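You operate a simulated robot arm through the tools that you are given. There is no shell and no other tool. Be economical: measure what you need, move in short steps, check, and stop when the job is done.

The job below is to be done with a simulated two-armed robot. You get a single attempt, and the scene is never put back.

TASK
Open the white cover, put the grey cloth from the top of the long steel bench on the dryer and shut the cover again. Lift the tan box lid open. Any order will do.

Only the result counts: the job must be done as asked and must still hold three seconds after the hand-in. Knocking over, shifting, dropping, spilling or breaking anything else fails it. Lids that push on must go on centred and level and be pressed home; caps that screw on are set level and turned clockwise until they are tight. Flat cloth is picked up by pressing the open fingertips on it (5 to 10 N) and closing them slowly along it; thin cloth reads only 2 to 8 mm in the jaws.

THE ROBOT
Two 7-joint arms with fingered hands on one trunk, on a base that drives. Base frame: it is fixed to the floor where the robot stands at the start and does not move with it; the origin is under the middle of the robot, x ahead of it, y to its left, z up. Lengths are in mm, angles in degrees, forces in N, time in s.
The left shoulder is at the start at [37, 92, 1135], the right one opposite. With the tool pointing down near the work surface each hand reaches from about 100 to 540 mm from the robot's upright axis, wherever it stands, measured 20 degrees to its own side. Places, roughly: cloth [-2250, 2750, 750]; dryer (17x14 cm) [440, 60, 800]; tan box lid [3000, -100, 1000]; white cover [400, 100, 900]. Payload 2.1 kg a hand.
Tool frame (each hand has its own): the origin (TCP) lies between the finger pads and is the grasp point; the fingertips stand 20 mm ahead of it; z points along the fingers, y is the line along which they close. Largest opening 68 mm; the body of the gripper starts 23 mm behind the TCP. The gripper is a hand of 5 fingers: y runs from the thumb to the fingers, the wrist lies at [-10, -79, -131] in the tool frame.
Orientation is told as [roll, pitch, yaw] about the base's x, y, z axes, in that order, counted from this pose: with the fingers straight down and the wrist toward the robot, the tool's x, y and z point along [0, 1, 0], [1, 0, 0] and [0, 0, -1] of the base frame.

THE INTERFACE
- The arms move only by the tool play_rows. It takes "left_series", "right_series" or both (then of equal length, played together; a hand with none holds still); each is one flat list of numbers, 6 for each row, row after row: the shift along the base's x, y, z in m, then the turn, a rotation vector about the base's x, y, z in degrees. In form: [x, y, z, rx, ry, rz, x, y, z, rx, ry, rz, ...]. A call has 1 to 10 rows; each row shifts and turns the commanded pose from where the row before left it. Rows are played at 5 a second. More than 50 mm and 8.6 degrees between two rows, and nothing of the call is played. A pose out of reach is approached as far as the arm can. The call stops where the force on the tool passes 40 N (or 10 N more than at its start, if that is more) or the arm is blocked; 0.2 s more then pass. In this call time passes only in rows, and 0.2 s behind the last. It gives the time, the measured TCP pose, the force on the tool (base axes), the opening and the grip force at its end, in the units of the frame above (readings bear some noise), with the torque about the TCP (base axes, N m) and any sound that the robot's microphone picked up.
- Cameras (640 x 400 px; columns grow to the right, rows downward): "scene" is now at [125, 16.8, 1298.9]; the picture's right is [0.15, -0.99, 0.00], its down [-0.48, -0.07, -0.88] and it looks along [0.87, 0.13, -0.48] (base axes); focal length 214 px, centre (320, 200). "left" rides on the left gripper at [-54, -58, -72] in its tool frame; the picture's right is [-0.57, -0.39, 0.73], its down [0.73, -0.64, 0.23] and it looks along [0.38, 0.66, 0.65] (tool axes); focal length 226 px, centre (320, 200). "right" rides on the right gripper at [54, -58, -72] in its tool frame; the picture's right is [-0.57, 0.39, -0.73], its down [-0.73, -0.64, 0.23] and it looks along [-0.38, 0.66, 0.65] (tool axes); focal length 226 px, centre (320, 200). There is no depth. A picture from a camera that has moved, and an enlarged one, comes with that camera's place and axes in the base frame and with its lens.
- snapshot(camera): a new picture of that camera. No time passes.
- slide_trunk(by): slides the trunk up (or, below 0, down) by that many mm; the arms and the scene camera ride with it, the base frame stays. It gives what a move gives, with no picture.
- base_move(legs): drives the robot by 1 to 6 legs, each [ahead, left, turn to the left] in mm, mm and degrees, along the robot's own axes; the way and the turn of a leg run together, so that a leg with both is an arc; at most 1500 mm and 180 degrees a leg. The arms and the cameras ride along, it lands a little off, and it stops where it bumps. It gives what a move gives.
- curl_fingers(index, middle, ring, little, thumb_bend, thumb_turn, hand): sets how far each is bent, from 0 (flat) to 1 (curled in); at 0.3 the hand is open as for a grip, at 0.7 the pads meet at the TCP. One left out holds its place. A second passes; each finger stops where it meets its share of the squeeze, and holds until it gets a number again. It is the only way to open and close the hand. It gives what a move gives, with no picture; readings hold the bend of each and the force on index, middle, ring, little, thumb and palm. thumb_turn goes from beside the hand (0) to across from the fingers (1), as for a grip.
- turn_head(pan, tilt): turns the head with the scene camera to pan (to the left, within 86 degrees either way) and tilt (down, from -29 to 69), counted from straight ahead of the robot. It gives what a move gives.
- close_up(camera, box): a new picture of the part [left, top, right, bottom] of that camera's present view, enlarged. No time passes.
- close_job(): hands the job in; it is judged then, once.

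Go step by step. Nothing tells you exact positions but the pictures and the camera data: compare them with the known pose of the tool, close in by small moves and look again before you grip or let go. The budget is 165 turns and 118 pictures, counting those below and the enlarged ones. Unless the task says otherwise, let go and move clear before handing in, and close with one line.

The tools are called by a JSON object that holds its "api" and its "payload". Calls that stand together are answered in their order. play_rows: Moves the arms, as the interface text tells. Its arguments: {"type":"object","properties":{"left_series":{"type":"array","items":{"type":"number"}},"right_series":{"type":"array","items":{"type":"number"}}},"required":[]} The other tools are called the same way: slide_trunk (by) slides the trunk up or down; curl_fingers (index, middle, ring, little, thumb_bend, thumb_turn, hand) moves the fingers one by one; base_move (legs) drives the base; turn_head (pan, tilt) turns the head that bears the scene camera; snapshot (camera) takes a picture; close_up (camera, box) takes an enlarged picture of a part of a camera's view; close_job () hands the job in.

At the start:

```text
time: 0.0
left_position: [322.7, 203.7, 1150.9]
left_ee_rot: [0.0, 0.2, 0.0]
left_contact_force: [-0.1, -0.4, 0.1]
left_ft_torque: [0.01, -0.01, -0.01]
left_finger_gap: 67.5
left_finger_force: 0.1
left_shape: jaw
left_bend: [0.3, 0.3, 0.3, 0.3, 0.3, 0.98]
left_finger forces: [0.0, 0.0, 0.1, 0.0, 0.0, 0.0]
right_position: [404.7, -92.4, 1237.7]
right_ee_rot: [-0.1, 0.0, 0.0]
right_contact_force: [0.2, 0.3, 0.0]
right_ft_torque: [0.01, -0.02, 0.03]
right_finger_gap: 67.6
right_finger_force: 0.1
right_shape: jaw
right_bend: [0.3, 0.3, 0.3, 0.3, 0.3, 0.98]
right_finger forces: [0.1, 0.1, 0.1, 0.1, 0.0, 0.1]
trunk travel left (down, up): [-375.0, 529.0]
robot x, y, heading: [2.9, 0.8, 0.1]
head pan, tilt: [8.8, 28.8]
```

scene: 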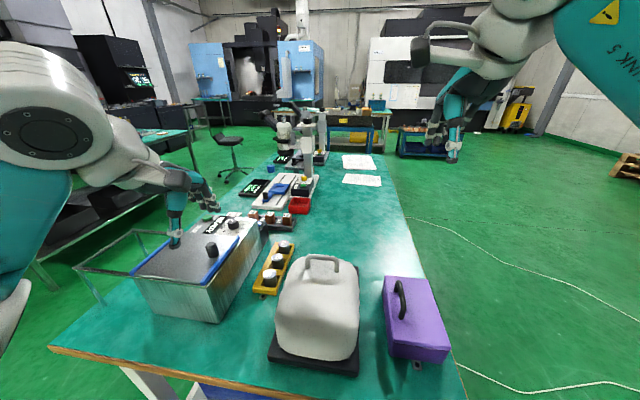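
right: 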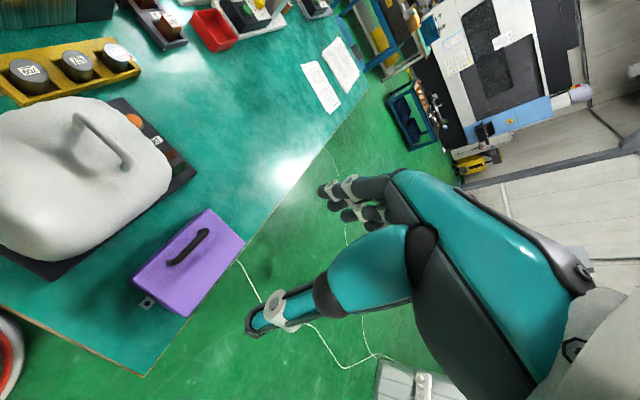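
left: 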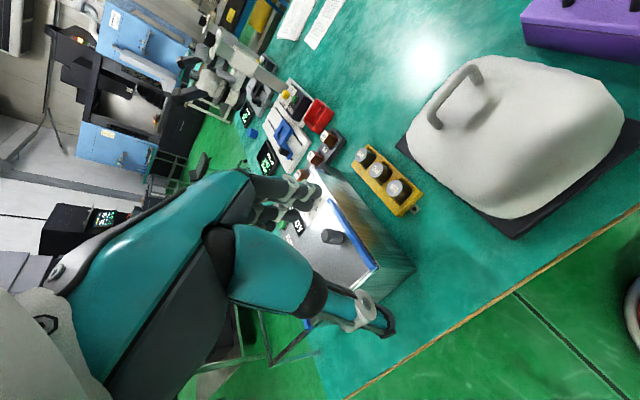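

I see a white hood with a handle on a dark base right in front of me, which I take to be the white cover over the dryer. The cloth bench is behind left and the tan box is far ahead. I look closer at the cover first.

{"api": "close_up", "payload": {"camera": "scene", "box": [240, 230, 460, 390]}}

{"api": "close_up", "payload": {"camera": "right", "box": [0, 60, 250, 320]}}

{"api": "close_up", "payload": {"camera": "left", "box": [380, 40, 640, 260]}}

```text
2.50 times, centred on (350, 310) of scene
camera zoom: at [125.0, 16.8, 1298.9], right [0.15, -0.99, 0.0], down [-0.48, -0.07, -0.88], along [0.87, 0.13, -0.48], focal length 536 px, centre (245, -75)
```

zoom: 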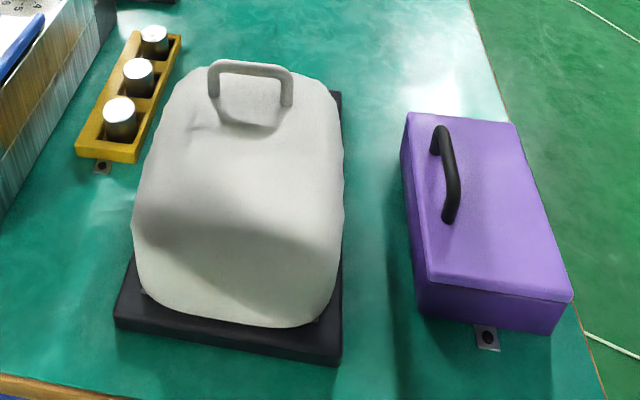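

```text
1.54 times, centred on (125, 190) of right
camera zoom: at [346.4, -39.0, 1310.4], right [0.39, -0.57, 0.73], down [-0.64, -0.73, -0.23], along [0.66, -0.38, -0.65], focal length 348 px, centre (620, 215)
```

zoom: 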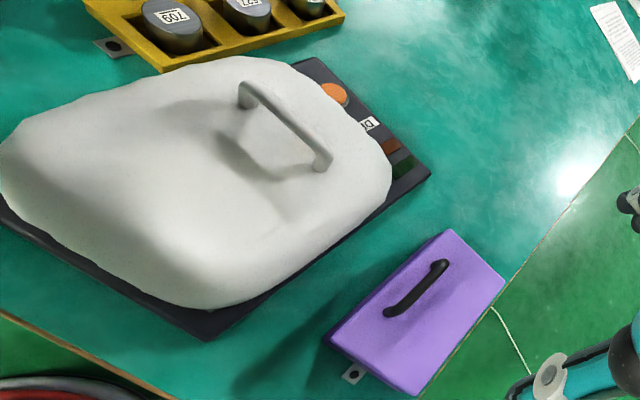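

```text
1.82 times, centred on (510, 150) of left
camera zoom: at [264.7, 149.9, 1222.5], right [-0.39, -0.57, -0.73], down [-0.64, 0.73, -0.23], along [0.66, 0.38, -0.65], focal length 411 px, centre (-26, 291)
```

zoom: 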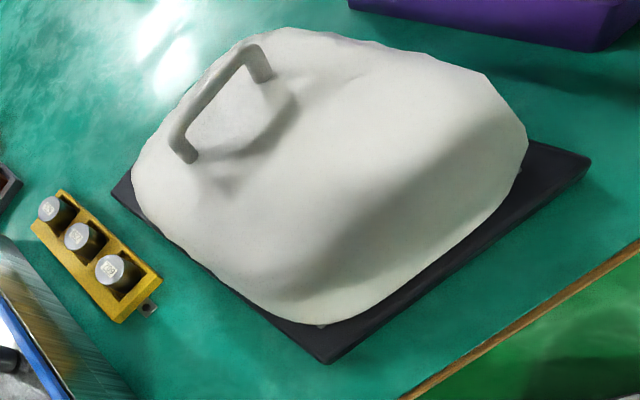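

The hood hinges at the near edge, with its handle bar on the far side at about [500, 60, 918], running along y. I'll bring the left hand above the bar and move the right hand aside.

{"api": "play_rows", "payload": {"left_series": [0.03, -0.024, -0.023, 0, 0, 0, 0.03, -0.024, -0.023, 0, 0, 0, 0.03, -0.024, -0.023, 0, 0, 0, 0.03, -0.024, -0.023, 0, 0, 0, 0.03, -0.024, -0.023, 0, 0, 0, 0.027, -0.024, -0.023, 0, 0, 0], "right_series": [-0.02, -0.025, 0, 0, 0, 0, -0.02, -0.025, 0, 0, 0, 0, -0.02, -0.025, 0, 0, 0, 0, -0.02, -0.025, 0, 0, 0, 0, -0.02, -0.025, 0, 0, 0, 0, 0, 0, 0, 0, 0, 0]}}

{"api": "turn_head", "payload": {"pan": 0, "tilt": 40}}

{"api": "snapshot", "payload": {"camera": "scene"}}

{"api": "snapshot", "payload": {"camera": "left"}}

```text
time: 1.4
left_position: [499.4, 60.3, 1013.0]
left_ee_rot: [0.0, -0.1, -0.1]
left_contact_force: [-0.8, -0.5, 0.3]
left_ft_torque: [-0.02, 0.02, -0.02]
left_finger_gap: 67.8
left_finger_force: 0.0
left_shape: jaw
left_bend: [0.3, 0.3, 0.3, 0.3, 0.3, 0.98]
left_finger forces: [0.1, 0.0, 0.0, 0.0, 0.1, 0.1]
right_position: [302.2, -217.0, 1238.5]
right_ee_rot: [-0.1, 0.1, 0.1]
right_contact_force: [0.0, -0.7, -0.8]
right_ft_torque: [0.0, 0.0, 0.01]
right_finger_gap: 67.7
right_finger_force: 0.1
right_shape: jaw
right_bend: [0.3, 0.3, 0.3, 0.3, 0.3, 0.98]
right_finger forces: [0.1, 0.0, 0.0, 0.0, 0.1, 0.0]
trunk travel left (down, up): [-375.0, 529.0]
robot x, y, heading: [-2.6, 1.4, 0.2]
head pan, tilt: [8.8, 28.8]
```

```text
time: 2.1
left_position: [499.6, 61.0, 1011.9]
left_ee_rot: [0.0, 0.1, 0.0]
left_contact_force: [0.4, -0.7, -0.2]
left_ft_torque: [0.02, -0.03, -0.02]
left_finger_gap: 67.9
left_finger_force: 0.0
left_shape: jaw
left_bend: [0.3, 0.3, 0.3, 0.3, 0.3, 0.98]
left_finger forces: [0.0, 0.0, 0.0, 0.0, 0.0, 0.0]
right_position: [303.6, -217.8, 1236.5]
right_ee_rot: [0.0, -0.1, 0.0]
right_contact_force: [-0.4, -0.4, 0.3]
right_ft_torque: [0.05, 0.03, 0.0]
right_finger_gap: 67.6
right_finger_force: 0.1
right_shape: jaw
right_bend: [0.3, 0.3, 0.3, 0.3, 0.3, 0.98]
right_finger forces: [0.0, 0.0, 0.1, 0.0, 0.0, 0.1]
trunk travel left (down, up): [-375.0, 529.0]
robot x, y, heading: [-1.5, 1.8, -0.1]
head pan, tilt: [0.0, 40.0]
```

```text
111 pictures are left
camera scene: at [120.2, 2.8, 1281.7], right [0.0, -1.0, 0.0], down [-0.64, 0.0, -0.77], along [0.77, 0.0, -0.64], focal length 214 px, centre (320, 200)
```

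scene: 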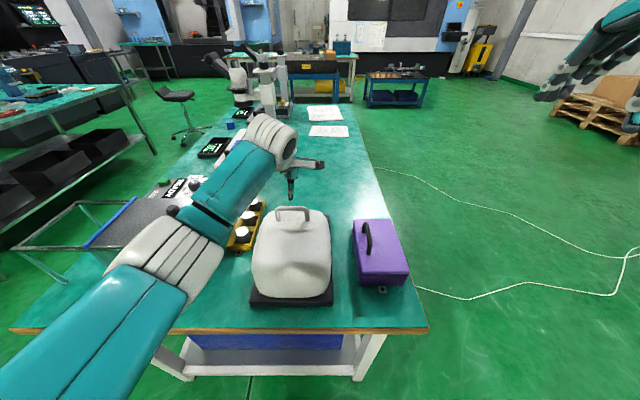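

```text
110 pictures are left
camera left: at [442.1, 6.3, 1084.0], right [-0.39, -0.57, -0.73], down [-0.64, 0.73, -0.23], along [0.66, 0.38, -0.65], focal length 226 px, centre (320, 200)
```

left: 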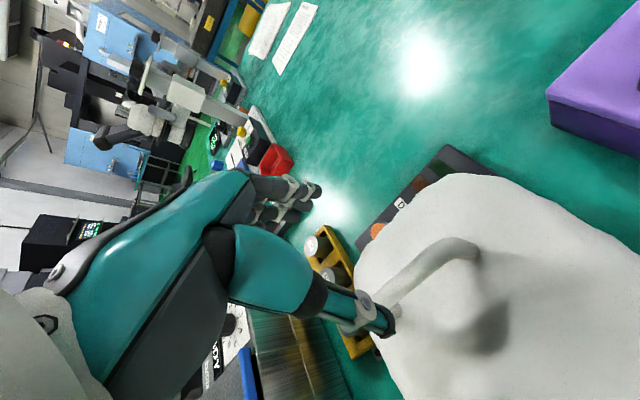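

The bar triangulates to about [474, 61, 955], so I shift x by −25 and come down, then look before closing.

{"api": "play_rows", "payload": {"left_series": [-0.025, 0, 0, 0, 0, 0, 0, 0, -0.02, 0, 0, 0, 0, 0, -0.01, 0, 0, 0]}}

{"api": "snapshot", "payload": {"camera": "left"}}

{"api": "close_up", "payload": {"camera": "scene", "box": [220, 130, 380, 310]}}

```text
time: 2.9
left_position: [475.2, 60.3, 982.3]
left_ee_rot: [0.0, 0.1, 0.0]
left_contact_force: [0.6, 0.4, 0.4]
left_ft_torque: [0.02, -0.02, -0.02]
left_finger_gap: 67.7
left_finger_force: 0.1
left_shape: jaw
left_bend: [0.3, 0.3, 0.3, 0.3, 0.3, 0.98]
left_finger forces: [0.0, 0.0, 0.1, 0.0, 0.1, 0.0]
right_position: [303.8, -217.5, 1238.1]
right_ee_rot: [0.0, -0.1, 0.0]
right_contact_force: [0.3, -0.5, 0.8]
right_ft_torque: [0.0, 0.03, -0.01]
right_finger_gap: 67.8
right_finger_force: 0.0
right_shape: jaw
right_bend: [0.3, 0.3, 0.3, 0.3, 0.3, 0.98]
right_finger forces: [0.0, 0.0, 0.0, 0.0, 0.1, 0.0]
trunk travel left (down, up): [-375.0, 529.0]
robot x, y, heading: [-0.4, 1.3, 0.0]
head pan, tilt: [0.0, 40.0]
```

```text
109 pictures are left
camera left: at [417.0, 6.4, 1053.9], right [-0.39, -0.57, -0.73], down [-0.64, 0.73, -0.23], along [0.66, 0.38, -0.65], focal length 226 px, centre (320, 200)
```

left: 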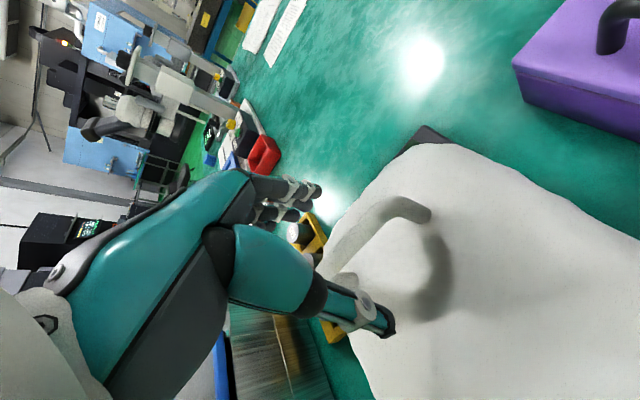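

```text
2.22 times, centred on (300, 220) of scene
camera zoom: at [120.3, 2.7, 1281.7], right [0.0, -1.0, 0.0], down [-0.64, 0.0, -0.77], along [0.77, 0.0, -0.64], focal length 477 px, centre (364, 156)
```

zoom: 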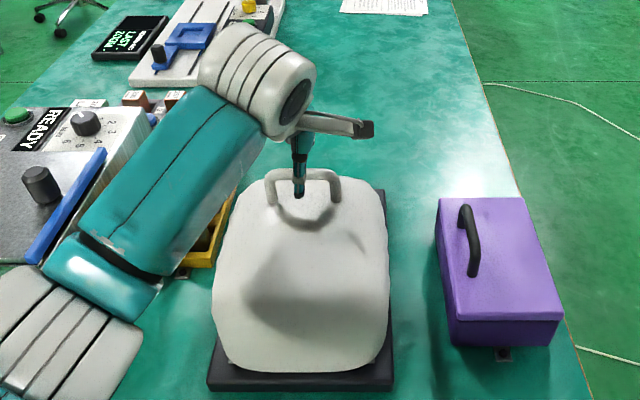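

The bar reads about [470, 60, 954] again. I descend to straddle it.

{"api": "play_rows", "payload": {"left_series": [0, 0, -0.01, 0, 0, 0, 0, 0, -0.01, 0, 0, 0, 0, 0, -0.01, 0, 0, 0]}}

{"api": "snapshot", "payload": {"camera": "left"}}

{"api": "close_up", "payload": {"camera": "scene", "box": [260, 150, 360, 250]}}

```text
time: 3.7
left_position: [474.1, 60.6, 951.8]
left_ee_rot: [-0.1, 0.2, -0.1]
left_contact_force: [0.4, 0.2, -0.2]
left_ft_torque: [0.01, 0.03, -0.04]
left_finger_gap: 67.6
left_finger_force: 0.1
left_shape: jaw
left_bend: [0.3, 0.3, 0.3, 0.3, 0.3, 0.98]
left_finger forces: [0.1, 0.0, 0.0, 0.0, 0.0, 0.0]
right_position: [303.4, -218.2, 1237.5]
right_ee_rot: [0.0, 0.1, 0.0]
right_contact_force: [-0.2, 0.6, 0.0]
right_ft_torque: [-0.02, 0.01, 0.05]
right_finger_gap: 67.9
right_finger_force: 0.0
right_shape: jaw
right_bend: [0.3, 0.3, 0.3, 0.3, 0.3, 0.98]
right_finger forces: [0.1, 0.1, 0.0, 0.0, 0.0, 0.0]
trunk travel left (down, up): [-375.0, 529.0]
robot x, y, heading: [0.2, -1.1, 0.1]
head pan, tilt: [0.0, 40.0]
```

```text
107 pictures are left
camera left: at [416.2, 6.6, 1024.5], right [-0.39, -0.57, -0.73], down [-0.64, 0.73, -0.23], along [0.66, 0.38, -0.65], focal length 226 px, centre (320, 200)
```

left: 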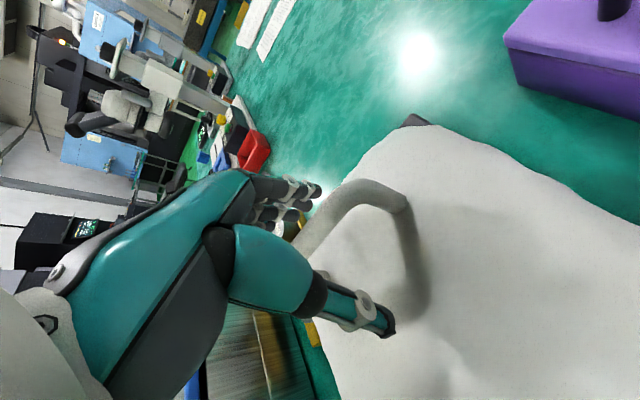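

```text
4.00 times, centred on (310, 200) of scene
camera zoom: at [120.2, 2.7, 1281.7], right [0.0, -1.0, 0.0], down [-0.64, 0.0, -0.77], along [0.77, 0.0, -0.64], focal length 858 px, centre (360, 200)
```

zoom: 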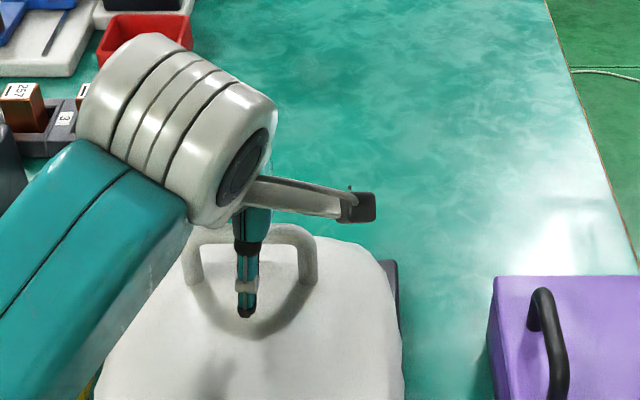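

The bar runs between the thumb and fingers, right by the TCP. I close the hand.

{"api": "curl_fingers", "payload": {"hand": "left", "index": 0.7, "middle": 0.7, "ring": 0.7, "little": 0.7, "thumb_bend": 0.7}}

{"api": "snapshot", "payload": {"camera": "left"}}

```text
time: 4.7
left_position: [473.2, 61.6, 952.9]
left_ee_rot: [-0.1, 0.0, 0.0]
left_contact_force: [1.2, -0.7, 0.5]
left_ft_torque: [0.06, 0.01, -0.04]
left_finger_gap: 0.1
left_finger_force: 0.4
left_shape: fingers
left_bend: [0.7, 0.7, 0.7, 0.69, 0.7, 0.98]
left_finger forces: [0.0, 0.0, 0.1, 1.1, 0.0, 0.0]
right_position: [302.6, -217.3, 1238.9]
right_ee_rot: [0.0, -0.1, 0.0]
right_contact_force: [-1.0, 0.2, 0.8]
right_ft_torque: [-0.01, 0.0, 0.01]
right_finger_gap: 67.9
right_finger_force: 0.0
right_shape: jaw
right_bend: [0.3, 0.3, 0.3, 0.3, 0.3, 0.98]
right_finger forces: [0.1, 0.0, 0.1, 0.0, 0.0, 0.1]
trunk travel left (down, up): [-375.0, 529.0]
robot x, y, heading: [-0.7, -0.4, -0.1]
head pan, tilt: [0.0, 40.0]
```

```text
105 pictures are left
camera left: at [416.4, 6.7, 1024.5], right [-0.39, -0.57, -0.73], down [-0.64, 0.73, -0.23], along [0.66, 0.38, -0.65], focal length 226 px, centre (320, 200)
```

left: 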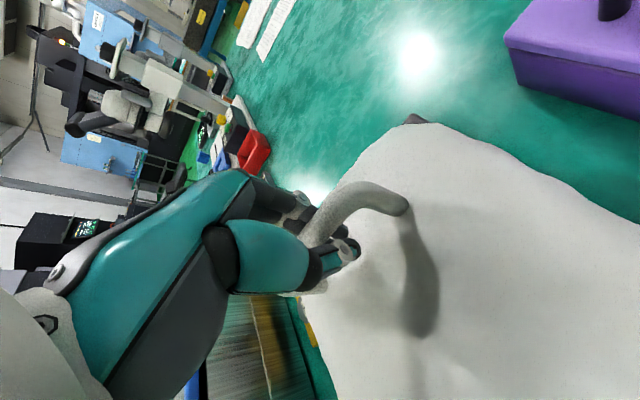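

The fingers have closed into a ring under the bar, so it is caged rather than pinched. I lift a little along the hinge arc and check.

{"api": "play_rows", "payload": {"left_series": [-0.0096, 0, 0.0089, 0, -4, 0, -0.0102, 0, 0.0083, 0, -4, 0, -0.0107, 0, 0.0075, 0, -4, 0, -0.0112, 0, 0.0068, 0, -4, 0]}}

{"api": "snapshot", "payload": {"camera": "scene"}}

{"api": "snapshot", "payload": {"camera": "left"}}

```text
time: 5.7
left_position: [432.7, 60.7, 984.9]
left_ee_rot: [0.0, -16.0, 0.0]
left_contact_force: [-0.5, -0.7, -1.2]
left_ft_torque: [0.01, -0.04, -0.02]
left_finger_gap: 0.1
left_finger_force: 0.5
left_shape: fingers
left_bend: [0.7, 0.7, 0.7, 0.69, 0.69, 0.98]
left_finger forces: [0.0, 0.1, 0.0, 0.4, 0.8, 0.1]
right_position: [304.7, -217.4, 1237.9]
right_ee_rot: [0.0, 0.0, 0.0]
right_contact_force: [0.1, -0.1, 0.8]
right_ft_torque: [-0.01, -0.01, 0.02]
right_finger_gap: 67.5
right_finger_force: 0.1
right_shape: jaw
right_bend: [0.3, 0.3, 0.3, 0.3, 0.3, 0.98]
right_finger forces: [0.0, 0.0, 0.1, 0.0, 0.1, 0.0]
trunk travel left (down, up): [-375.0, 529.0]
robot x, y, heading: [0.1, -1.1, 0.0]
head pan, tilt: [0.0, 40.0]
```

```text
104 pictures are left
camera scene: at [120.2, 2.7, 1281.7], right [0.0, -1.0, 0.0], down [-0.64, 0.0, -0.77], along [0.77, 0.0, -0.64], focal length 214 px, centre (320, 200)
```

scene: 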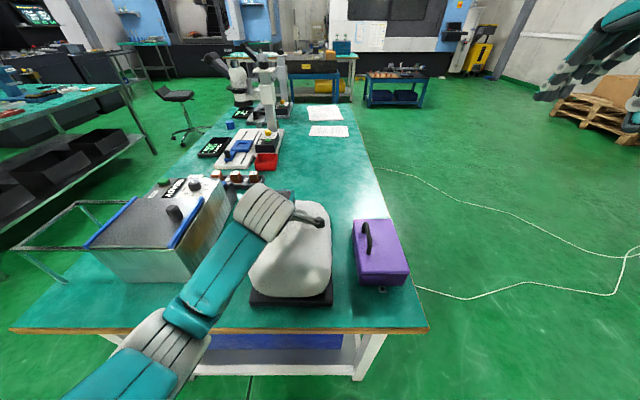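

```text
103 pictures are left
camera left: at [357.3, 6.3, 1037.9], right [-0.17, -0.57, -0.81], down [-0.55, 0.73, -0.4], along [0.82, 0.38, -0.44], focal length 226 px, centre (320, 200)
```

left: 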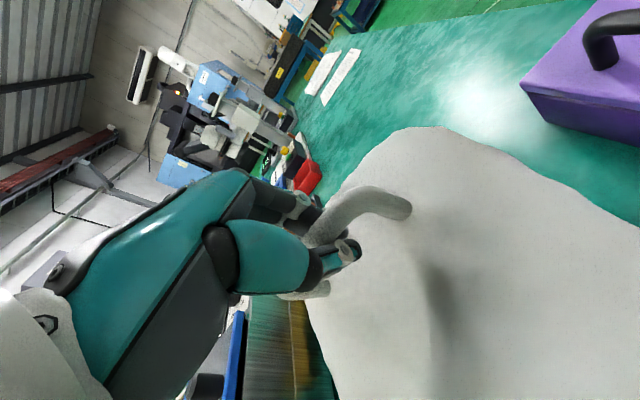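

The hood follows the hand with almost no force. I continue the arc.

{"api": "play_rows", "payload": {"left_series": [-0.0117, 0, 0.006, 0, -4, 0, -0.0121, 0, 0.0051, 0, -4, 0, -0.0125, 0, 0.0042, 0, -4, 0, -0.0127, 0, 0.0033, 0, -4, 0, -0.0129, 0, 0.0024, 0, -4, 0, -0.013, 0, 0.0015, 0, -4, 0]}}

{"api": "snapshot", "payload": {"camera": "scene"}}

{"api": "snapshot", "payload": {"camera": "left"}}

```text
time: 7.1
left_position: [357.3, 59.8, 1008.2]
left_ee_rot: [0.0, -39.9, 0.0]
left_contact_force: [-0.3, 0.4, -0.2]
left_ft_torque: [-0.01, -0.01, -0.02]
left_finger_gap: 0.0
left_finger_force: 0.8
left_shape: fingers
left_bend: [0.7, 0.7, 0.7, 0.69, 0.69, 0.98]
left_finger forces: [0.0, 0.0, 0.0, 0.2, 0.8, 0.1]
right_position: [302.8, -216.9, 1239.3]
right_ee_rot: [0.0, 0.0, 0.0]
right_contact_force: [0.1, 0.1, 0.4]
right_ft_torque: [-0.02, 0.03, 0.01]
right_finger_gap: 67.5
right_finger_force: 0.0
right_shape: jaw
right_bend: [0.3, 0.3, 0.3, 0.3, 0.3, 0.98]
right_finger forces: [0.0, 0.1, 0.0, 0.1, 0.0, 0.0]
trunk travel left (down, up): [-375.0, 529.0]
robot x, y, heading: [0.5, -1.3, -0.0]
head pan, tilt: [0.0, 40.0]
```

```text
102 pictures are left
camera scene: at [120.1, 2.8, 1281.7], right [0.0, -1.0, 0.0], down [-0.64, 0.0, -0.77], along [0.77, 0.0, -0.64], focal length 214 px, centre (320, 200)
```

scene: 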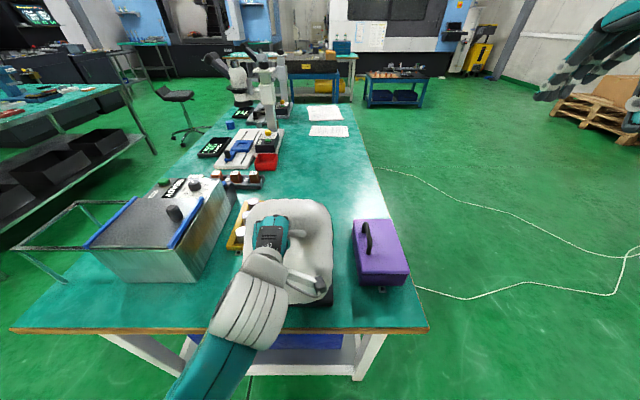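

```text
101 pictures are left
camera left: at [267.0, 5.4, 1024.7], right [0.17, -0.57, -0.81], down [-0.34, 0.73, -0.59], along [0.92, 0.38, -0.07], focal length 226 px, centre (320, 200)
```

left: 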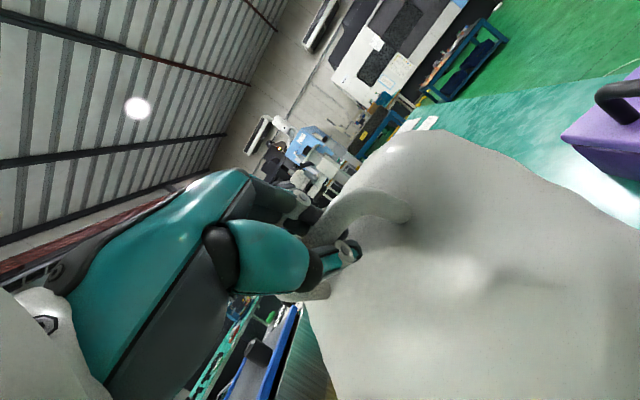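

Open 40°, still tracking cleanly. I continue.

{"api": "play_rows", "payload": {"left_series": [-0.0131, 0, 0.0007, 0, -4, 0, -0.0131, 0, -0.0002, 0, -4, 0, -0.0131, 0, -0.0011, 0, -4, 0, -0.013, 0, -0.0021, 0, -4, 0, -0.0128, 0, -0.003, 0, -4, 0, -0.0125, 0, -0.0038, 0, -4, 0, -0.0122, 0, -0.0047, 0, -4, 0, -0.0119, 0, -0.0055, 0, -4, 0]}}

{"api": "snapshot", "payload": {"camera": "scene"}}

{"api": "snapshot", "payload": {"camera": "left"}}

```text
time: 8.7
left_position: [283.3, 108.7, 993.5]
left_ee_rot: [13.1, -66.3, -4.1]
left_contact_force: [-2.2, 1.5, -0.3]
left_ft_torque: [0.02, 0.01, -0.04]
left_finger_gap: 0.0
left_finger_force: 1.0
left_shape: fingers
left_bend: [0.7, 0.7, 0.7, 0.7, 0.69, 0.99]
left_finger forces: [0.1, 0.0, 0.1, 0.1, 1.9, 0.0]
right_position: [302.7, -216.6, 1238.7]
right_ee_rot: [0.0, 0.0, 0.0]
right_contact_force: [-0.2, 0.6, -0.7]
right_ft_torque: [0.0, 0.0, 0.0]
right_finger_gap: 67.7
right_finger_force: 0.1
right_shape: jaw
right_bend: [0.3, 0.3, 0.3, 0.3, 0.3, 0.98]
right_finger forces: [0.0, 0.0, 0.0, 0.0, 0.0, 0.1]
trunk travel left (down, up): [-375.0, 529.0]
robot x, y, heading: [0.1, -0.7, 0.2]
head pan, tilt: [0.0, 40.0]
stopped in row 7 (left hand): the arm was blocked; the commanded pose is now the measured one
```

```text
100 pictures are left
camera scene: at [120.2, 3.0, 1281.7], right [0.0, -1.0, 0.0], down [-0.64, 0.0, -0.77], along [0.77, 0.0, -0.64], focal length 214 px, centre (320, 200)
```

scene: 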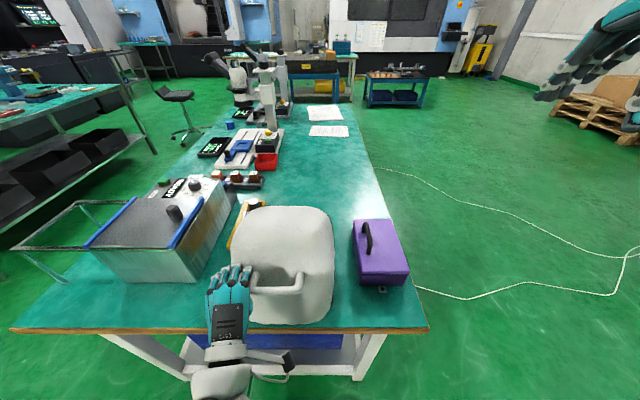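

```text
99 pictures are left
camera left: at [202.2, 45.7, 963.6], right [0.58, -0.43, -0.69], down [-0.15, 0.78, -0.61], along [0.8, 0.46, 0.39], focal length 226 px, centre (320, 200)
```

left: 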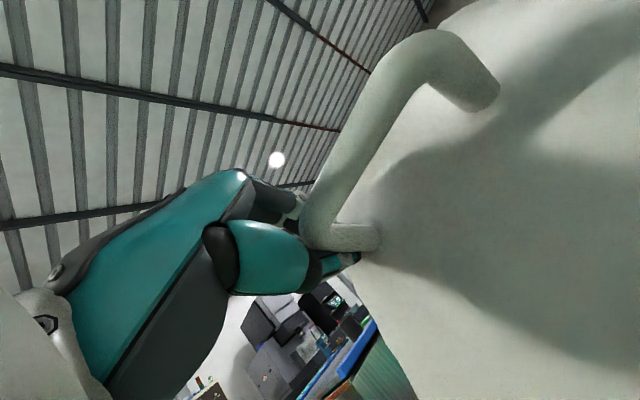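

The hood is about 66° open. The arm is folded against its limit and the hand slid to the left leg of the handle, still hooked. I'll use the base to pull it further back in small steps.

{"api": "base_move", "payload": {"legs": [[-40, 0, 0]]}}

{"api": "play_rows", "payload": {"left_series": [0, 0, -0.01, 0, -4, 0, 0, 0, -0.008, 0, -4, 0]}}

{"api": "snapshot", "payload": {"camera": "left"}}

{"api": "snapshot", "payload": {"camera": "scene"}}

```text
time: 9.6
left_position: [241.5, 109.2, 995.5]
left_ee_rot: [13.0, -66.6, -3.9]
left_contact_force: [-2.5, -0.4, 1.5]
left_ft_torque: [0.0, -0.03, -0.02]
left_finger_gap: 0.2
left_finger_force: 1.4
left_shape: fingers
left_bend: [0.7, 0.7, 0.7, 0.7, 0.7, 0.98]
left_finger forces: [2.4, 0.0, 0.0, 0.0, 0.2, 0.1]
right_position: [261.8, -216.4, 1239.0]
right_ee_rot: [0.0, 0.0, 0.0]
right_contact_force: [-0.4, -0.6, 0.3]
right_ft_torque: [-0.03, -0.01, 0.02]
right_finger_gap: 67.7
right_finger_force: 0.2
right_shape: jaw
right_bend: [0.3, 0.3, 0.3, 0.3, 0.3, 0.98]
right_finger forces: [0.1, 0.1, 0.0, 0.0, 0.0, 0.0]
trunk travel left (down, up): [-375.0, 529.0]
robot x, y, heading: [-37.9, -0.4, -0.0]
head pan, tilt: [0.0, 40.0]
```

```text
time: 10.2
left_position: [243.1, 109.8, 975.1]
left_ee_rot: [15.1, -74.5, -5.8]
left_contact_force: [-1.8, 2.9, -0.3]
left_ft_torque: [0.03, -0.02, 0.0]
left_finger_gap: 0.1
left_finger_force: 2.3
left_shape: fingers
left_bend: [0.7, 0.7, 0.7, 0.7, 0.7, 0.99]
left_finger forces: [1.0, 0.1, 0.0, 0.0, 2.6, 0.1]
right_position: [263.9, -217.6, 1238.1]
right_ee_rot: [-0.1, 0.0, 0.0]
right_contact_force: [-0.5, 0.5, -0.4]
right_ft_torque: [0.01, 0.01, 0.02]
right_finger_gap: 67.5
right_finger_force: 0.1
right_shape: jaw
right_bend: [0.3, 0.3, 0.3, 0.3, 0.3, 0.98]
right_finger forces: [0.0, 0.0, 0.1, 0.0, 0.0, 0.0]
trunk travel left (down, up): [-375.0, 529.0]
robot x, y, heading: [-37.6, -1.0, -0.2]
head pan, tilt: [0.0, 40.0]
```

```text
98 pictures are left
camera left: at [167.0, 45.4, 934.4], right [0.68, -0.43, -0.6], down [-0.06, 0.78, -0.63], along [0.73, 0.46, 0.5], focal length 226 px, centre (320, 200)
```

left: 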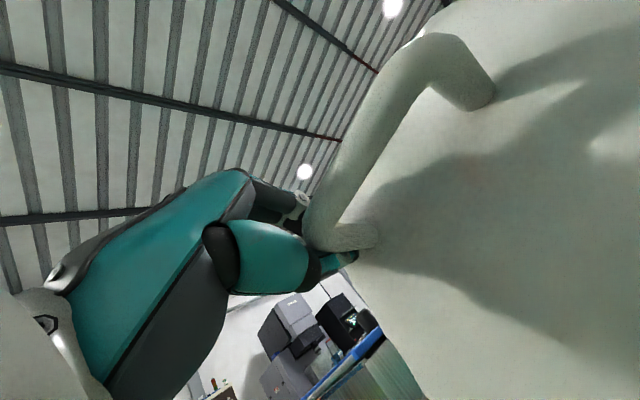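

```text
97 pictures are left
camera scene: at [80.3, 3.0, 1281.5], right [0.0, -1.0, 0.0], down [-0.64, 0.0, -0.77], along [0.77, 0.0, -0.64], focal length 214 px, centre (320, 200)
```

scene: 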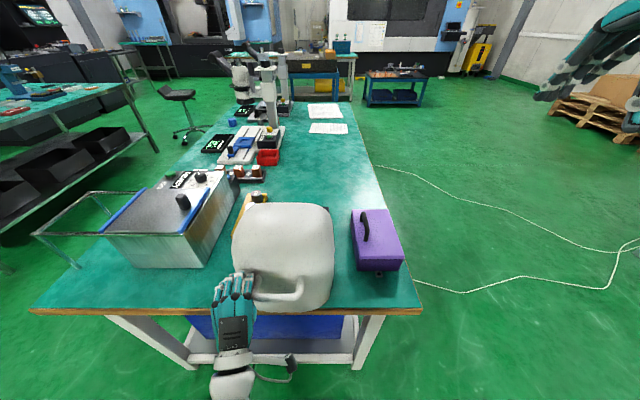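

About 80° open. One more step back and down.

{"api": "base_move", "payload": {"legs": [[-35, 0, 0]]}}

{"api": "play_rows", "payload": {"left_series": [0, 0, -0.01, 0, -4, 0, 0, 0, -0.01, 0, -4, 0]}}

{"api": "snapshot", "payload": {"camera": "left"}}

{"api": "snapshot", "payload": {"camera": "scene"}}

```text
time: 11.0
left_position: [206.7, 108.3, 976.6]
left_ee_rot: [14.9, -74.5, -5.7]
left_contact_force: [-2.6, 0.6, 0.9]
left_ft_torque: [0.0, 0.0, -0.02]
left_finger_gap: 0.0
left_finger_force: 1.4
left_shape: fingers
left_bend: [0.7, 0.7, 0.7, 0.7, 0.7, 0.98]
left_finger forces: [2.9, 0.0, 0.1, 0.1, 0.0, 0.0]
right_position: [227.0, -217.4, 1238.4]
right_ee_rot: [0.0, 0.0, -0.1]
right_contact_force: [-0.4, 0.2, 0.7]
right_ft_torque: [-0.01, -0.01, 0.01]
right_finger_gap: 67.8
right_finger_force: 0.0
right_shape: jaw
right_bend: [0.3, 0.3, 0.3, 0.3, 0.3, 0.98]
right_finger forces: [0.0, 0.0, 0.0, 0.1, 0.1, 0.1]
trunk travel left (down, up): [-375.0, 529.0]
robot x, y, heading: [-75.2, 2.1, -0.0]
head pan, tilt: [0.0, 40.0]
```

```text
time: 11.6
left_position: [205.0, 108.6, 957.8]
left_ee_rot: [21.5, -82.8, -12.3]
left_contact_force: [-12.3, 2.1, 11.6]
left_ft_torque: [0.01, -0.08, -0.14]
left_finger_gap: 0.0
left_finger_force: 9.5
left_shape: fingers
left_bend: [0.66, 0.7, 0.7, 0.7, 0.71, 1.0]
left_finger forces: [11.8, 0.0, 0.0, 0.0, 7.7, 0.0]
right_position: [225.9, -217.9, 1239.1]
right_ee_rot: [-0.1, 0.0, 0.0]
right_contact_force: [0.4, 0.3, 0.0]
right_ft_torque: [0.03, 0.0, -0.01]
right_finger_gap: 67.6
right_finger_force: 0.0
right_shape: jaw
right_bend: [0.3, 0.3, 0.3, 0.3, 0.3, 0.98]
right_finger forces: [0.1, 0.1, 0.0, 0.1, 0.1, 0.0]
trunk travel left (down, up): [-375.0, 529.0]
robot x, y, heading: [-76.3, 0.9, -0.0]
head pan, tilt: [0.0, 40.0]
```

```text
96 pictures are left
camera left: at [136.4, 45.0, 905.7], right [0.75, -0.43, -0.5], down [0.03, 0.78, -0.63], along [0.66, 0.46, 0.6], focal length 226 px, centre (320, 200)
```

left: 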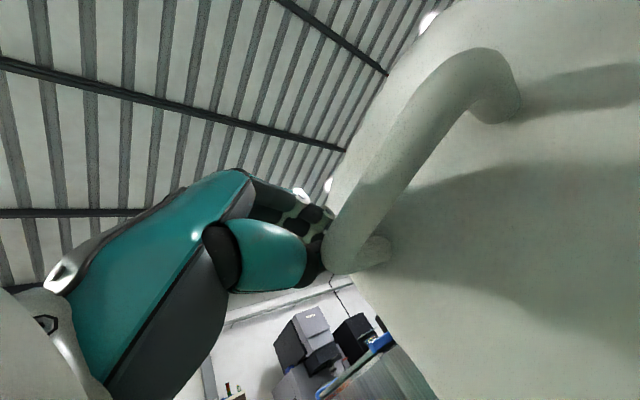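

```text
95 pictures are left
camera scene: at [42.0, 2.8, 1282.1], right [0.0, -1.0, 0.0], down [-0.64, 0.0, -0.77], along [0.77, 0.0, -0.64], focal length 214 px, centre (320, 200)
```

scene: 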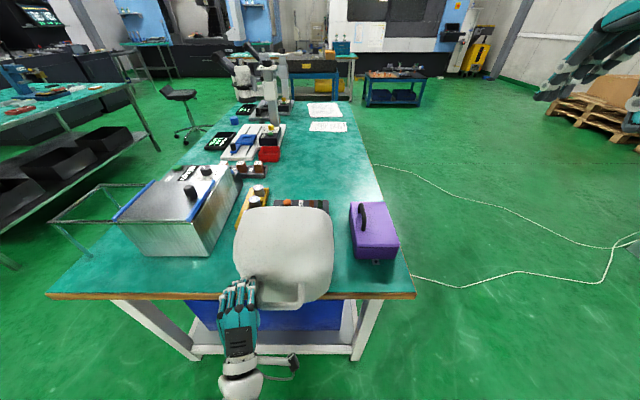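

Force rose to about 12 N, so the hood seems to be at its stop past vertical. I relax, then open the fingers.

{"api": "play_rows", "payload": {"left_series": [0.002, 0, 0.008, 0, 0, 0]}}

{"api": "curl_fingers", "payload": {"hand": "left", "index": 0.2, "middle": 0.2, "ring": 0.2, "little": 0.2, "thumb_bend": 0.2}}

{"api": "snapshot", "payload": {"camera": "left"}}

{"api": "snapshot", "payload": {"camera": "scene"}}

```text
time: 12.0
left_position: [208.7, 109.5, 964.8]
left_ee_rot: [20.7, -82.4, -11.5]
left_contact_force: [-1.8, 0.8, 0.8]
left_ft_torque: [-0.03, 0.04, 0.0]
left_finger_gap: 0.0
left_finger_force: 1.2
left_shape: fingers
left_bend: [0.7, 0.7, 0.7, 0.7, 0.7, 0.99]
left_finger forces: [1.9, 0.0, 0.1, 0.0, 1.3, 0.0]
right_position: [226.7, -218.0, 1238.6]
right_ee_rot: [0.0, -0.1, -0.1]
right_contact_force: [-0.9, 0.1, 1.0]
right_ft_torque: [0.02, 0.01, 0.02]
right_finger_gap: 67.8
right_finger_force: 0.0
right_shape: jaw
right_bend: [0.3, 0.3, 0.3, 0.3, 0.3, 0.98]
right_finger forces: [0.0, 0.1, 0.0, 0.0, 0.1, 0.1]
trunk travel left (down, up): [-375.0, 529.0]
robot x, y, heading: [-76.7, -4.0, -0.1]
head pan, tilt: [0.0, 40.0]
```

```text
time: 13.0
left_position: [208.3, 109.6, 964.9]
left_ee_rot: [21.0, -82.4, -11.7]
left_contact_force: [-0.7, 0.7, 0.1]
left_ft_torque: [0.05, 0.09, 0.01]
left_finger_gap: 77.6
left_finger_force: 0.9
left_shape: fingers
left_bend: [0.2, 0.2, 0.2, 0.2, 0.19, 0.99]
left_finger forces: [0.0, 0.0, 0.0, 0.0, 1.5, 0.0]
right_position: [227.2, -217.1, 1237.6]
right_ee_rot: [0.0, 0.0, -0.1]
right_contact_force: [-0.2, 0.0, -0.6]
right_ft_torque: [0.0, 0.0, 0.0]
right_finger_gap: 67.7
right_finger_force: 0.0
right_shape: jaw
right_bend: [0.3, 0.3, 0.3, 0.3, 0.3, 0.98]
right_finger forces: [0.1, 0.0, 0.1, 0.0, 0.1, 0.0]
trunk travel left (down, up): [-375.0, 529.0]
robot x, y, heading: [-74.1, 0.0, 0.1]
head pan, tilt: [0.0, 40.0]
```

```text
94 pictures are left
camera left: at [139.9, 44.8, 912.7], right [0.75, -0.43, -0.5], down [0.03, 0.78, -0.63], along [0.66, 0.46, 0.6], focal length 226 px, centre (320, 200)
```

left: 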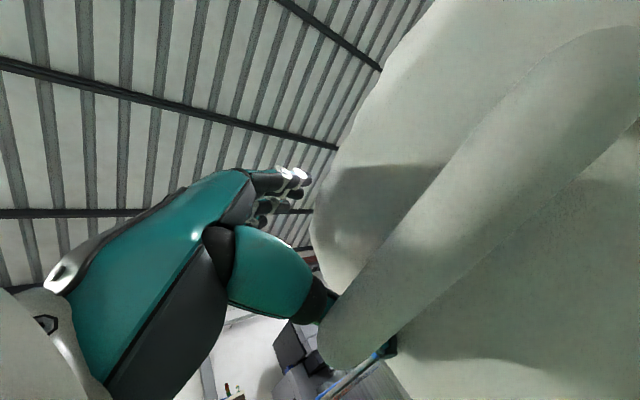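

```text
93 pictures are left
camera scene: at [44.3, 2.6, 1281.7], right [0.0, -1.0, 0.0], down [-0.64, 0.0, -0.77], along [0.77, 0.0, -0.64], focal length 214 px, centre (320, 200)
```

scene: 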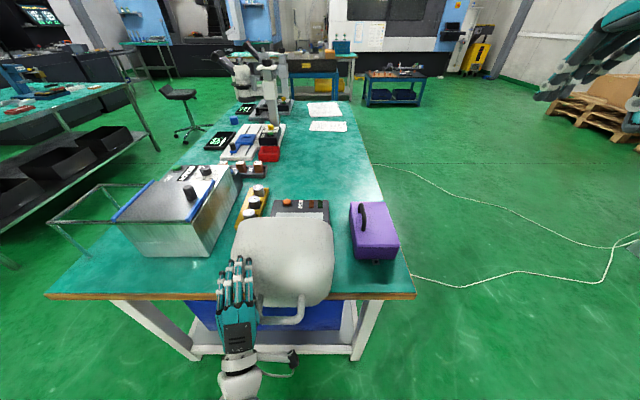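

With the fingers open the hood leaned further back and is now resting on the thumb. I lower the hand with it until the stop takes the load.

{"api": "play_rows", "payload": {"left_series": [-0.004, 0, -0.012, 0, 0, 0, -0.004, 0, -0.012, 0, 0, 0, -0.004, 0, -0.012, 0, 0, 0]}}

{"api": "snapshot", "payload": {"camera": "scene"}}

```text
time: 13.8
left_position: [196.9, 108.2, 929.0]
left_ee_rot: [21.2, -82.5, -12.0]
left_contact_force: [-2.0, -1.0, 2.1]
left_ft_torque: [0.01, -0.16, 0.06]
left_finger_gap: 80.1
left_finger_force: 1.2
left_shape: fingers
left_bend: [0.18, 0.18, 0.2, 0.2, 0.2, 0.98]
left_finger forces: [1.5, 1.4, 0.1, 0.0, 0.0, 0.1]
right_position: [226.7, -218.5, 1237.8]
right_ee_rot: [0.0, 0.0, -0.2]
right_contact_force: [-0.8, 0.0, -0.1]
right_ft_torque: [0.0, 0.01, 0.01]
right_finger_gap: 67.7
right_finger_force: 0.1
right_shape: jaw
right_bend: [0.3, 0.3, 0.3, 0.3, 0.3, 0.98]
right_finger forces: [0.1, 0.0, 0.1, 0.0, 0.0, 0.0]
trunk travel left (down, up): [-375.0, 529.0]
robot x, y, heading: [-76.1, 0.4, -0.1]
head pan, tilt: [0.0, 40.0]
```

```text
92 pictures are left
camera scene: at [44.2, 2.5, 1281.7], right [0.0, -1.0, 0.0], down [-0.64, 0.0, -0.77], along [0.77, 0.0, -0.64], focal length 214 px, centre (320, 200)
```

scene: 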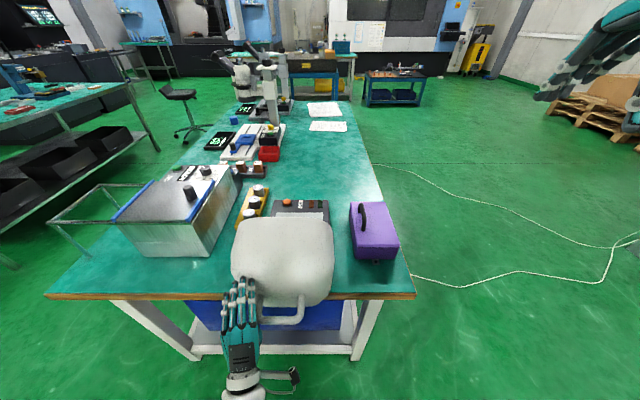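

The hood didn't move further, so it is on its stop. I raise the hand a touch and back away.

{"api": "play_rows", "payload": {"left_series": [0, 0, 0.012, 0, 0, 0]}}

{"api": "base_move", "payload": {"legs": [[-120, 0, 0]]}}

{"api": "snapshot", "payload": {"camera": "scene"}}

{"api": "snapshot", "payload": {"camera": "left"}}

```text
time: 14.2
left_position: [197.6, 108.6, 941.2]
left_ee_rot: [21.3, -82.3, -12.0]
left_contact_force: [-0.2, 0.0, -0.1]
left_ft_torque: [0.04, 0.01, 0.02]
left_finger_gap: 77.4
left_finger_force: 0.2
left_shape: fingers
left_bend: [0.2, 0.2, 0.2, 0.2, 0.2, 0.98]
left_finger forces: [0.1, 0.0, 0.1, 0.0, 0.0, 0.1]
right_position: [226.7, -218.1, 1238.6]
right_ee_rot: [-0.1, 0.0, -0.1]
right_contact_force: [-0.1, 0.1, 0.2]
right_ft_torque: [0.02, -0.02, -0.01]
right_finger_gap: 67.6
right_finger_force: 0.0
right_shape: jaw
right_bend: [0.3, 0.3, 0.3, 0.3, 0.3, 0.98]
right_finger forces: [0.1, 0.0, 0.0, 0.0, 0.0, 0.1]
trunk travel left (down, up): [-375.0, 529.0]
robot x, y, heading: [-75.5, 3.9, -0.1]
head pan, tilt: [0.0, 40.0]
```

```text
time: 15.4
left_position: [75.8, 109.5, 940.4]
left_ee_rot: [21.0, -82.4, -11.6]
left_contact_force: [0.5, -0.4, -0.1]
left_ft_torque: [0.01, -0.01, -0.01]
left_finger_gap: 77.6
left_finger_force: 0.0
left_shape: fingers
left_bend: [0.2, 0.2, 0.2, 0.2, 0.2, 0.98]
left_finger forces: [0.0, 0.0, 0.1, 0.0, 0.0, 0.1]
right_position: [106.9, -216.9, 1238.2]
right_ee_rot: [0.1, -0.1, 0.2]
right_contact_force: [-0.5, -0.3, 0.5]
right_ft_torque: [-0.02, -0.02, -0.02]
right_finger_gap: 67.8
right_finger_force: 0.1
right_shape: jaw
right_bend: [0.3, 0.3, 0.3, 0.3, 0.3, 0.98]
right_finger forces: [0.0, 0.1, 0.0, 0.1, 0.0, 0.0]
trunk travel left (down, up): [-375.0, 529.0]
robot x, y, heading: [-194.3, -1.2, 0.1]
head pan, tilt: [0.0, 40.0]
```

```text
91 pictures are left
camera scene: at [-76.1, 2.8, 1281.7], right [0.0, -1.0, 0.0], down [-0.64, 0.0, -0.77], along [0.77, 0.0, -0.64], focal length 214 px, centre (320, 200)
```

scene: 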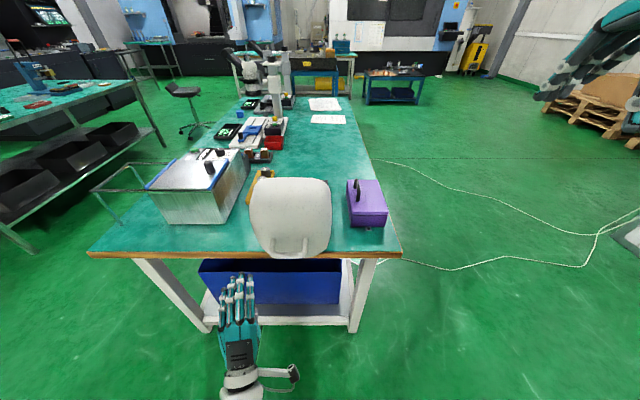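

```text
90 pictures are left
camera left: at [7.3, 45.3, 888.9], right [0.75, -0.43, -0.5], down [0.03, 0.78, -0.63], along [0.66, 0.46, 0.6], focal length 226 px, centre (320, 200)
```

left: 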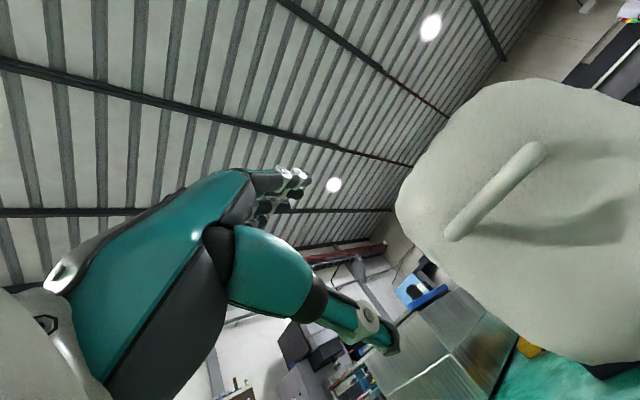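

The hood stays open. I back off, straighten the left hand, and turn towards the cloth bench.

{"api": "base_move", "payload": {"legs": [[-300, 0, 0], [0, 0, 90]]}}

{"api": "turn_head", "payload": {"pan": 37, "tilt": 20}}

{"api": "snapshot", "payload": {"camera": "scene"}}

```text
time: 21.3
left_position: [-605.5, 269.9, 941.4]
left_ee_rot: [21.0, -82.3, 78.8]
left_contact_force: [-0.4, 0.0, -0.2]
left_ft_torque: [0.03, -0.02, -0.01]
left_finger_gap: 77.4
left_finger_force: 0.2
left_shape: fingers
left_bend: [0.2, 0.2, 0.2, 0.2, 0.2, 0.98]
left_finger forces: [0.0, 0.0, 0.0, 0.0, 0.0, 0.0]
right_position: [-281.0, 303.5, 1238.7]
right_ee_rot: [0.0, -0.1, 90.4]
right_contact_force: [-0.1, -0.2, -1.1]
right_ft_torque: [0.0, 0.02, 0.0]
right_finger_gap: 67.9
right_finger_force: 0.1
right_shape: jaw
right_bend: [0.3, 0.3, 0.3, 0.3, 0.3, 0.98]
right_finger forces: [0.0, 0.0, 0.0, 0.0, 0.1, 0.0]
trunk travel left (down, up): [-375.0, 529.0]
robot x, y, heading: [-497.4, -0.8, 90.6]
head pan, tilt: [0.0, 40.0]
```

```text
time: 22.4
left_position: [-606.8, 270.9, 941.2]
left_ee_rot: [21.1, -82.4, 78.8]
left_contact_force: [0.0, -0.2, 0.4]
left_ft_torque: [-0.01, 0.0, 0.03]
left_finger_gap: 77.9
left_finger_force: 0.0
left_shape: fingers
left_bend: [0.2, 0.2, 0.2, 0.2, 0.2, 0.98]
left_finger forces: [0.1, 0.0, 0.0, 0.1, 0.0, 0.1]
right_position: [-280.2, 304.2, 1238.2]
right_ee_rot: [0.0, 0.0, 90.5]
right_contact_force: [-0.2, -0.4, 0.0]
right_ft_torque: [0.0, 0.02, 0.01]
right_finger_gap: 67.7
right_finger_force: 0.0
right_shape: jaw
right_bend: [0.3, 0.3, 0.3, 0.3, 0.3, 0.98]
right_finger forces: [0.0, 0.0, 0.0, 0.1, 0.0, 0.1]
trunk travel left (down, up): [-375.0, 529.0]
robot x, y, heading: [-492.7, -4.7, 90.5]
head pan, tilt: [37.0, 20.0]
```

```text
89 pictures are left
camera scene: at [-549.4, 108.6, 1313.1], right [0.79, 0.61, 0.0], down [0.21, -0.27, -0.94], along [-0.57, 0.75, -0.34], focal length 214 px, centre (320, 200)
```

scene: 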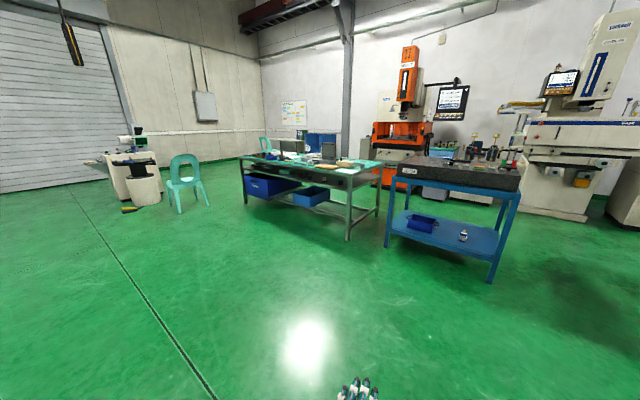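

{"api": "close_up", "payload": {"camera": "scene", "box": [220, 120, 400, 240]}}

```text
3.33 times, centred on (310, 180) of scene
camera zoom: at [-549.4, 108.6, 1313.1], right [0.79, 0.61, 0.0], down [0.21, -0.27, -0.94], along [-0.57, 0.75, -0.34], focal length 715 px, centre (353, 267)
```

zoom: 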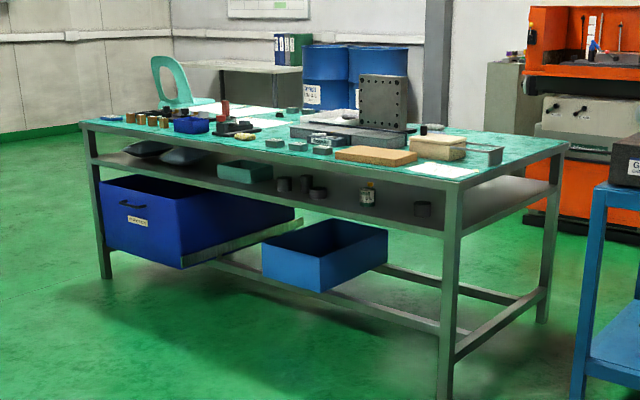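

The long steel bench has its near edge at about y 2280. I drive over to face it and straighten the left hand on the way.

{"api": "base_move", "payload": {"legs": [[820, 880, 0], [780, 880, 0]]}}

{"api": "turn_head", "payload": {"pan": 0, "tilt": 25}}

{"api": "snapshot", "payload": {"camera": "scene"}}

```text
time: 34.0
left_position: [-2386.8, 1852.9, 940.2]
left_ee_rot: [20.9, -82.4, 79.3]
left_contact_force: [0.0, -0.4, 0.0]
left_ft_torque: [0.01, 0.01, 0.02]
left_finger_gap: 77.5
left_finger_force: 0.1
left_shape: fingers
left_bend: [0.2, 0.2, 0.2, 0.2, 0.2, 0.98]
left_finger forces: [0.1, 0.0, 0.0, 0.1, 0.0, 0.0]
right_position: [-2062.4, 1890.4, 1238.3]
right_ee_rot: [0.0, 0.0, 91.0]
right_contact_force: [0.2, 0.3, -0.5]
right_ft_torque: [-0.01, 0.0, -0.01]
right_finger_gap: 67.6
right_finger_force: 0.0
right_shape: jaw
right_bend: [0.3, 0.3, 0.3, 0.3, 0.3, 0.98]
right_finger forces: [0.0, 0.0, 0.0, 0.1, 0.1, 0.1]
trunk travel left (down, up): [-375.0, 529.0]
robot x, y, heading: [-2273.9, 1583.7, 90.9]
head pan, tilt: [37.0, 20.0]
```

```text
time: 35.1
left_position: [-2387.4, 1852.9, 941.7]
left_ee_rot: [21.1, -82.5, 79.2]
left_contact_force: [-0.4, 0.1, 0.2]
left_ft_torque: [-0.01, 0.0, 0.0]
left_finger_gap: 77.4
left_finger_force: 0.1
left_shape: fingers
left_bend: [0.2, 0.2, 0.2, 0.2, 0.2, 0.98]
left_finger forces: [0.0, 0.1, 0.0, 0.0, 0.0, 0.0]
right_position: [-2061.6, 1888.9, 1238.7]
right_ee_rot: [0.0, 0.0, 90.9]
right_contact_force: [-0.3, 0.6, 0.0]
right_ft_torque: [-0.01, -0.05, -0.01]
right_finger_gap: 67.7
right_finger_force: 0.1
right_shape: jaw
right_bend: [0.3, 0.3, 0.3, 0.3, 0.3, 0.98]
right_finger forces: [0.1, 0.1, 0.0, 0.0, 0.1, 0.0]
trunk travel left (down, up): [-375.0, 529.0]
robot x, y, heading: [-2271.4, 1583.1, 91.3]
head pan, tilt: [0.0, 25.0]
```

```text
87 pictures are left
camera scene: at [-2273.4, 1710.5, 1305.0], right [1.0, 0.02, 0.0], down [0.01, -0.42, -0.91], along [-0.02, 0.91, -0.42], focal length 214 px, centre (320, 200)
```

scene: 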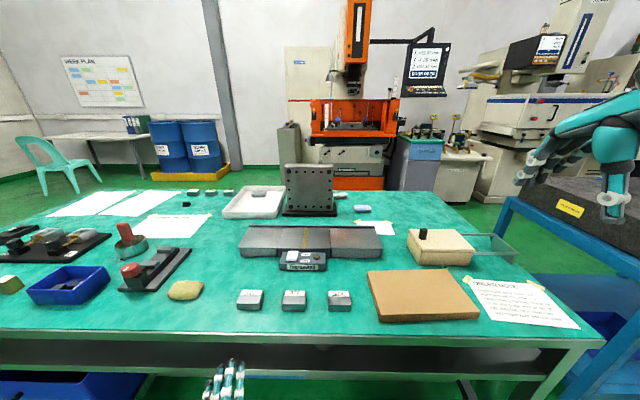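

{"api": "close_up", "payload": {"camera": "scene", "box": [200, 170, 440, 330]}}

```text
2.50 times, centred on (320, 250) of scene
camera zoom: at [-2273.4, 1710.5, 1305.0], right [1.0, 0.02, 0.0], down [0.01, -0.42, -0.91], along [-0.02, 0.91, -0.42], focal length 536 px, centre (320, 75)
```

zoom: 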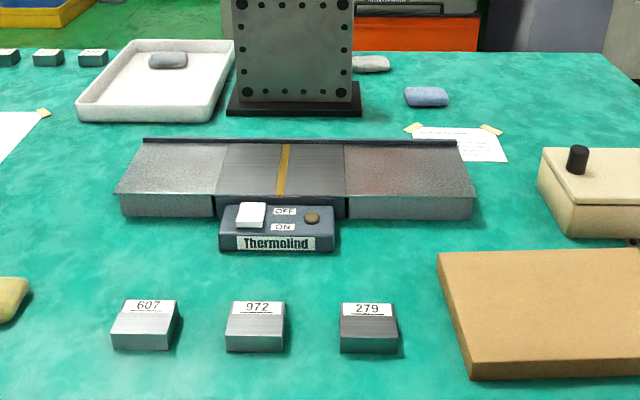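

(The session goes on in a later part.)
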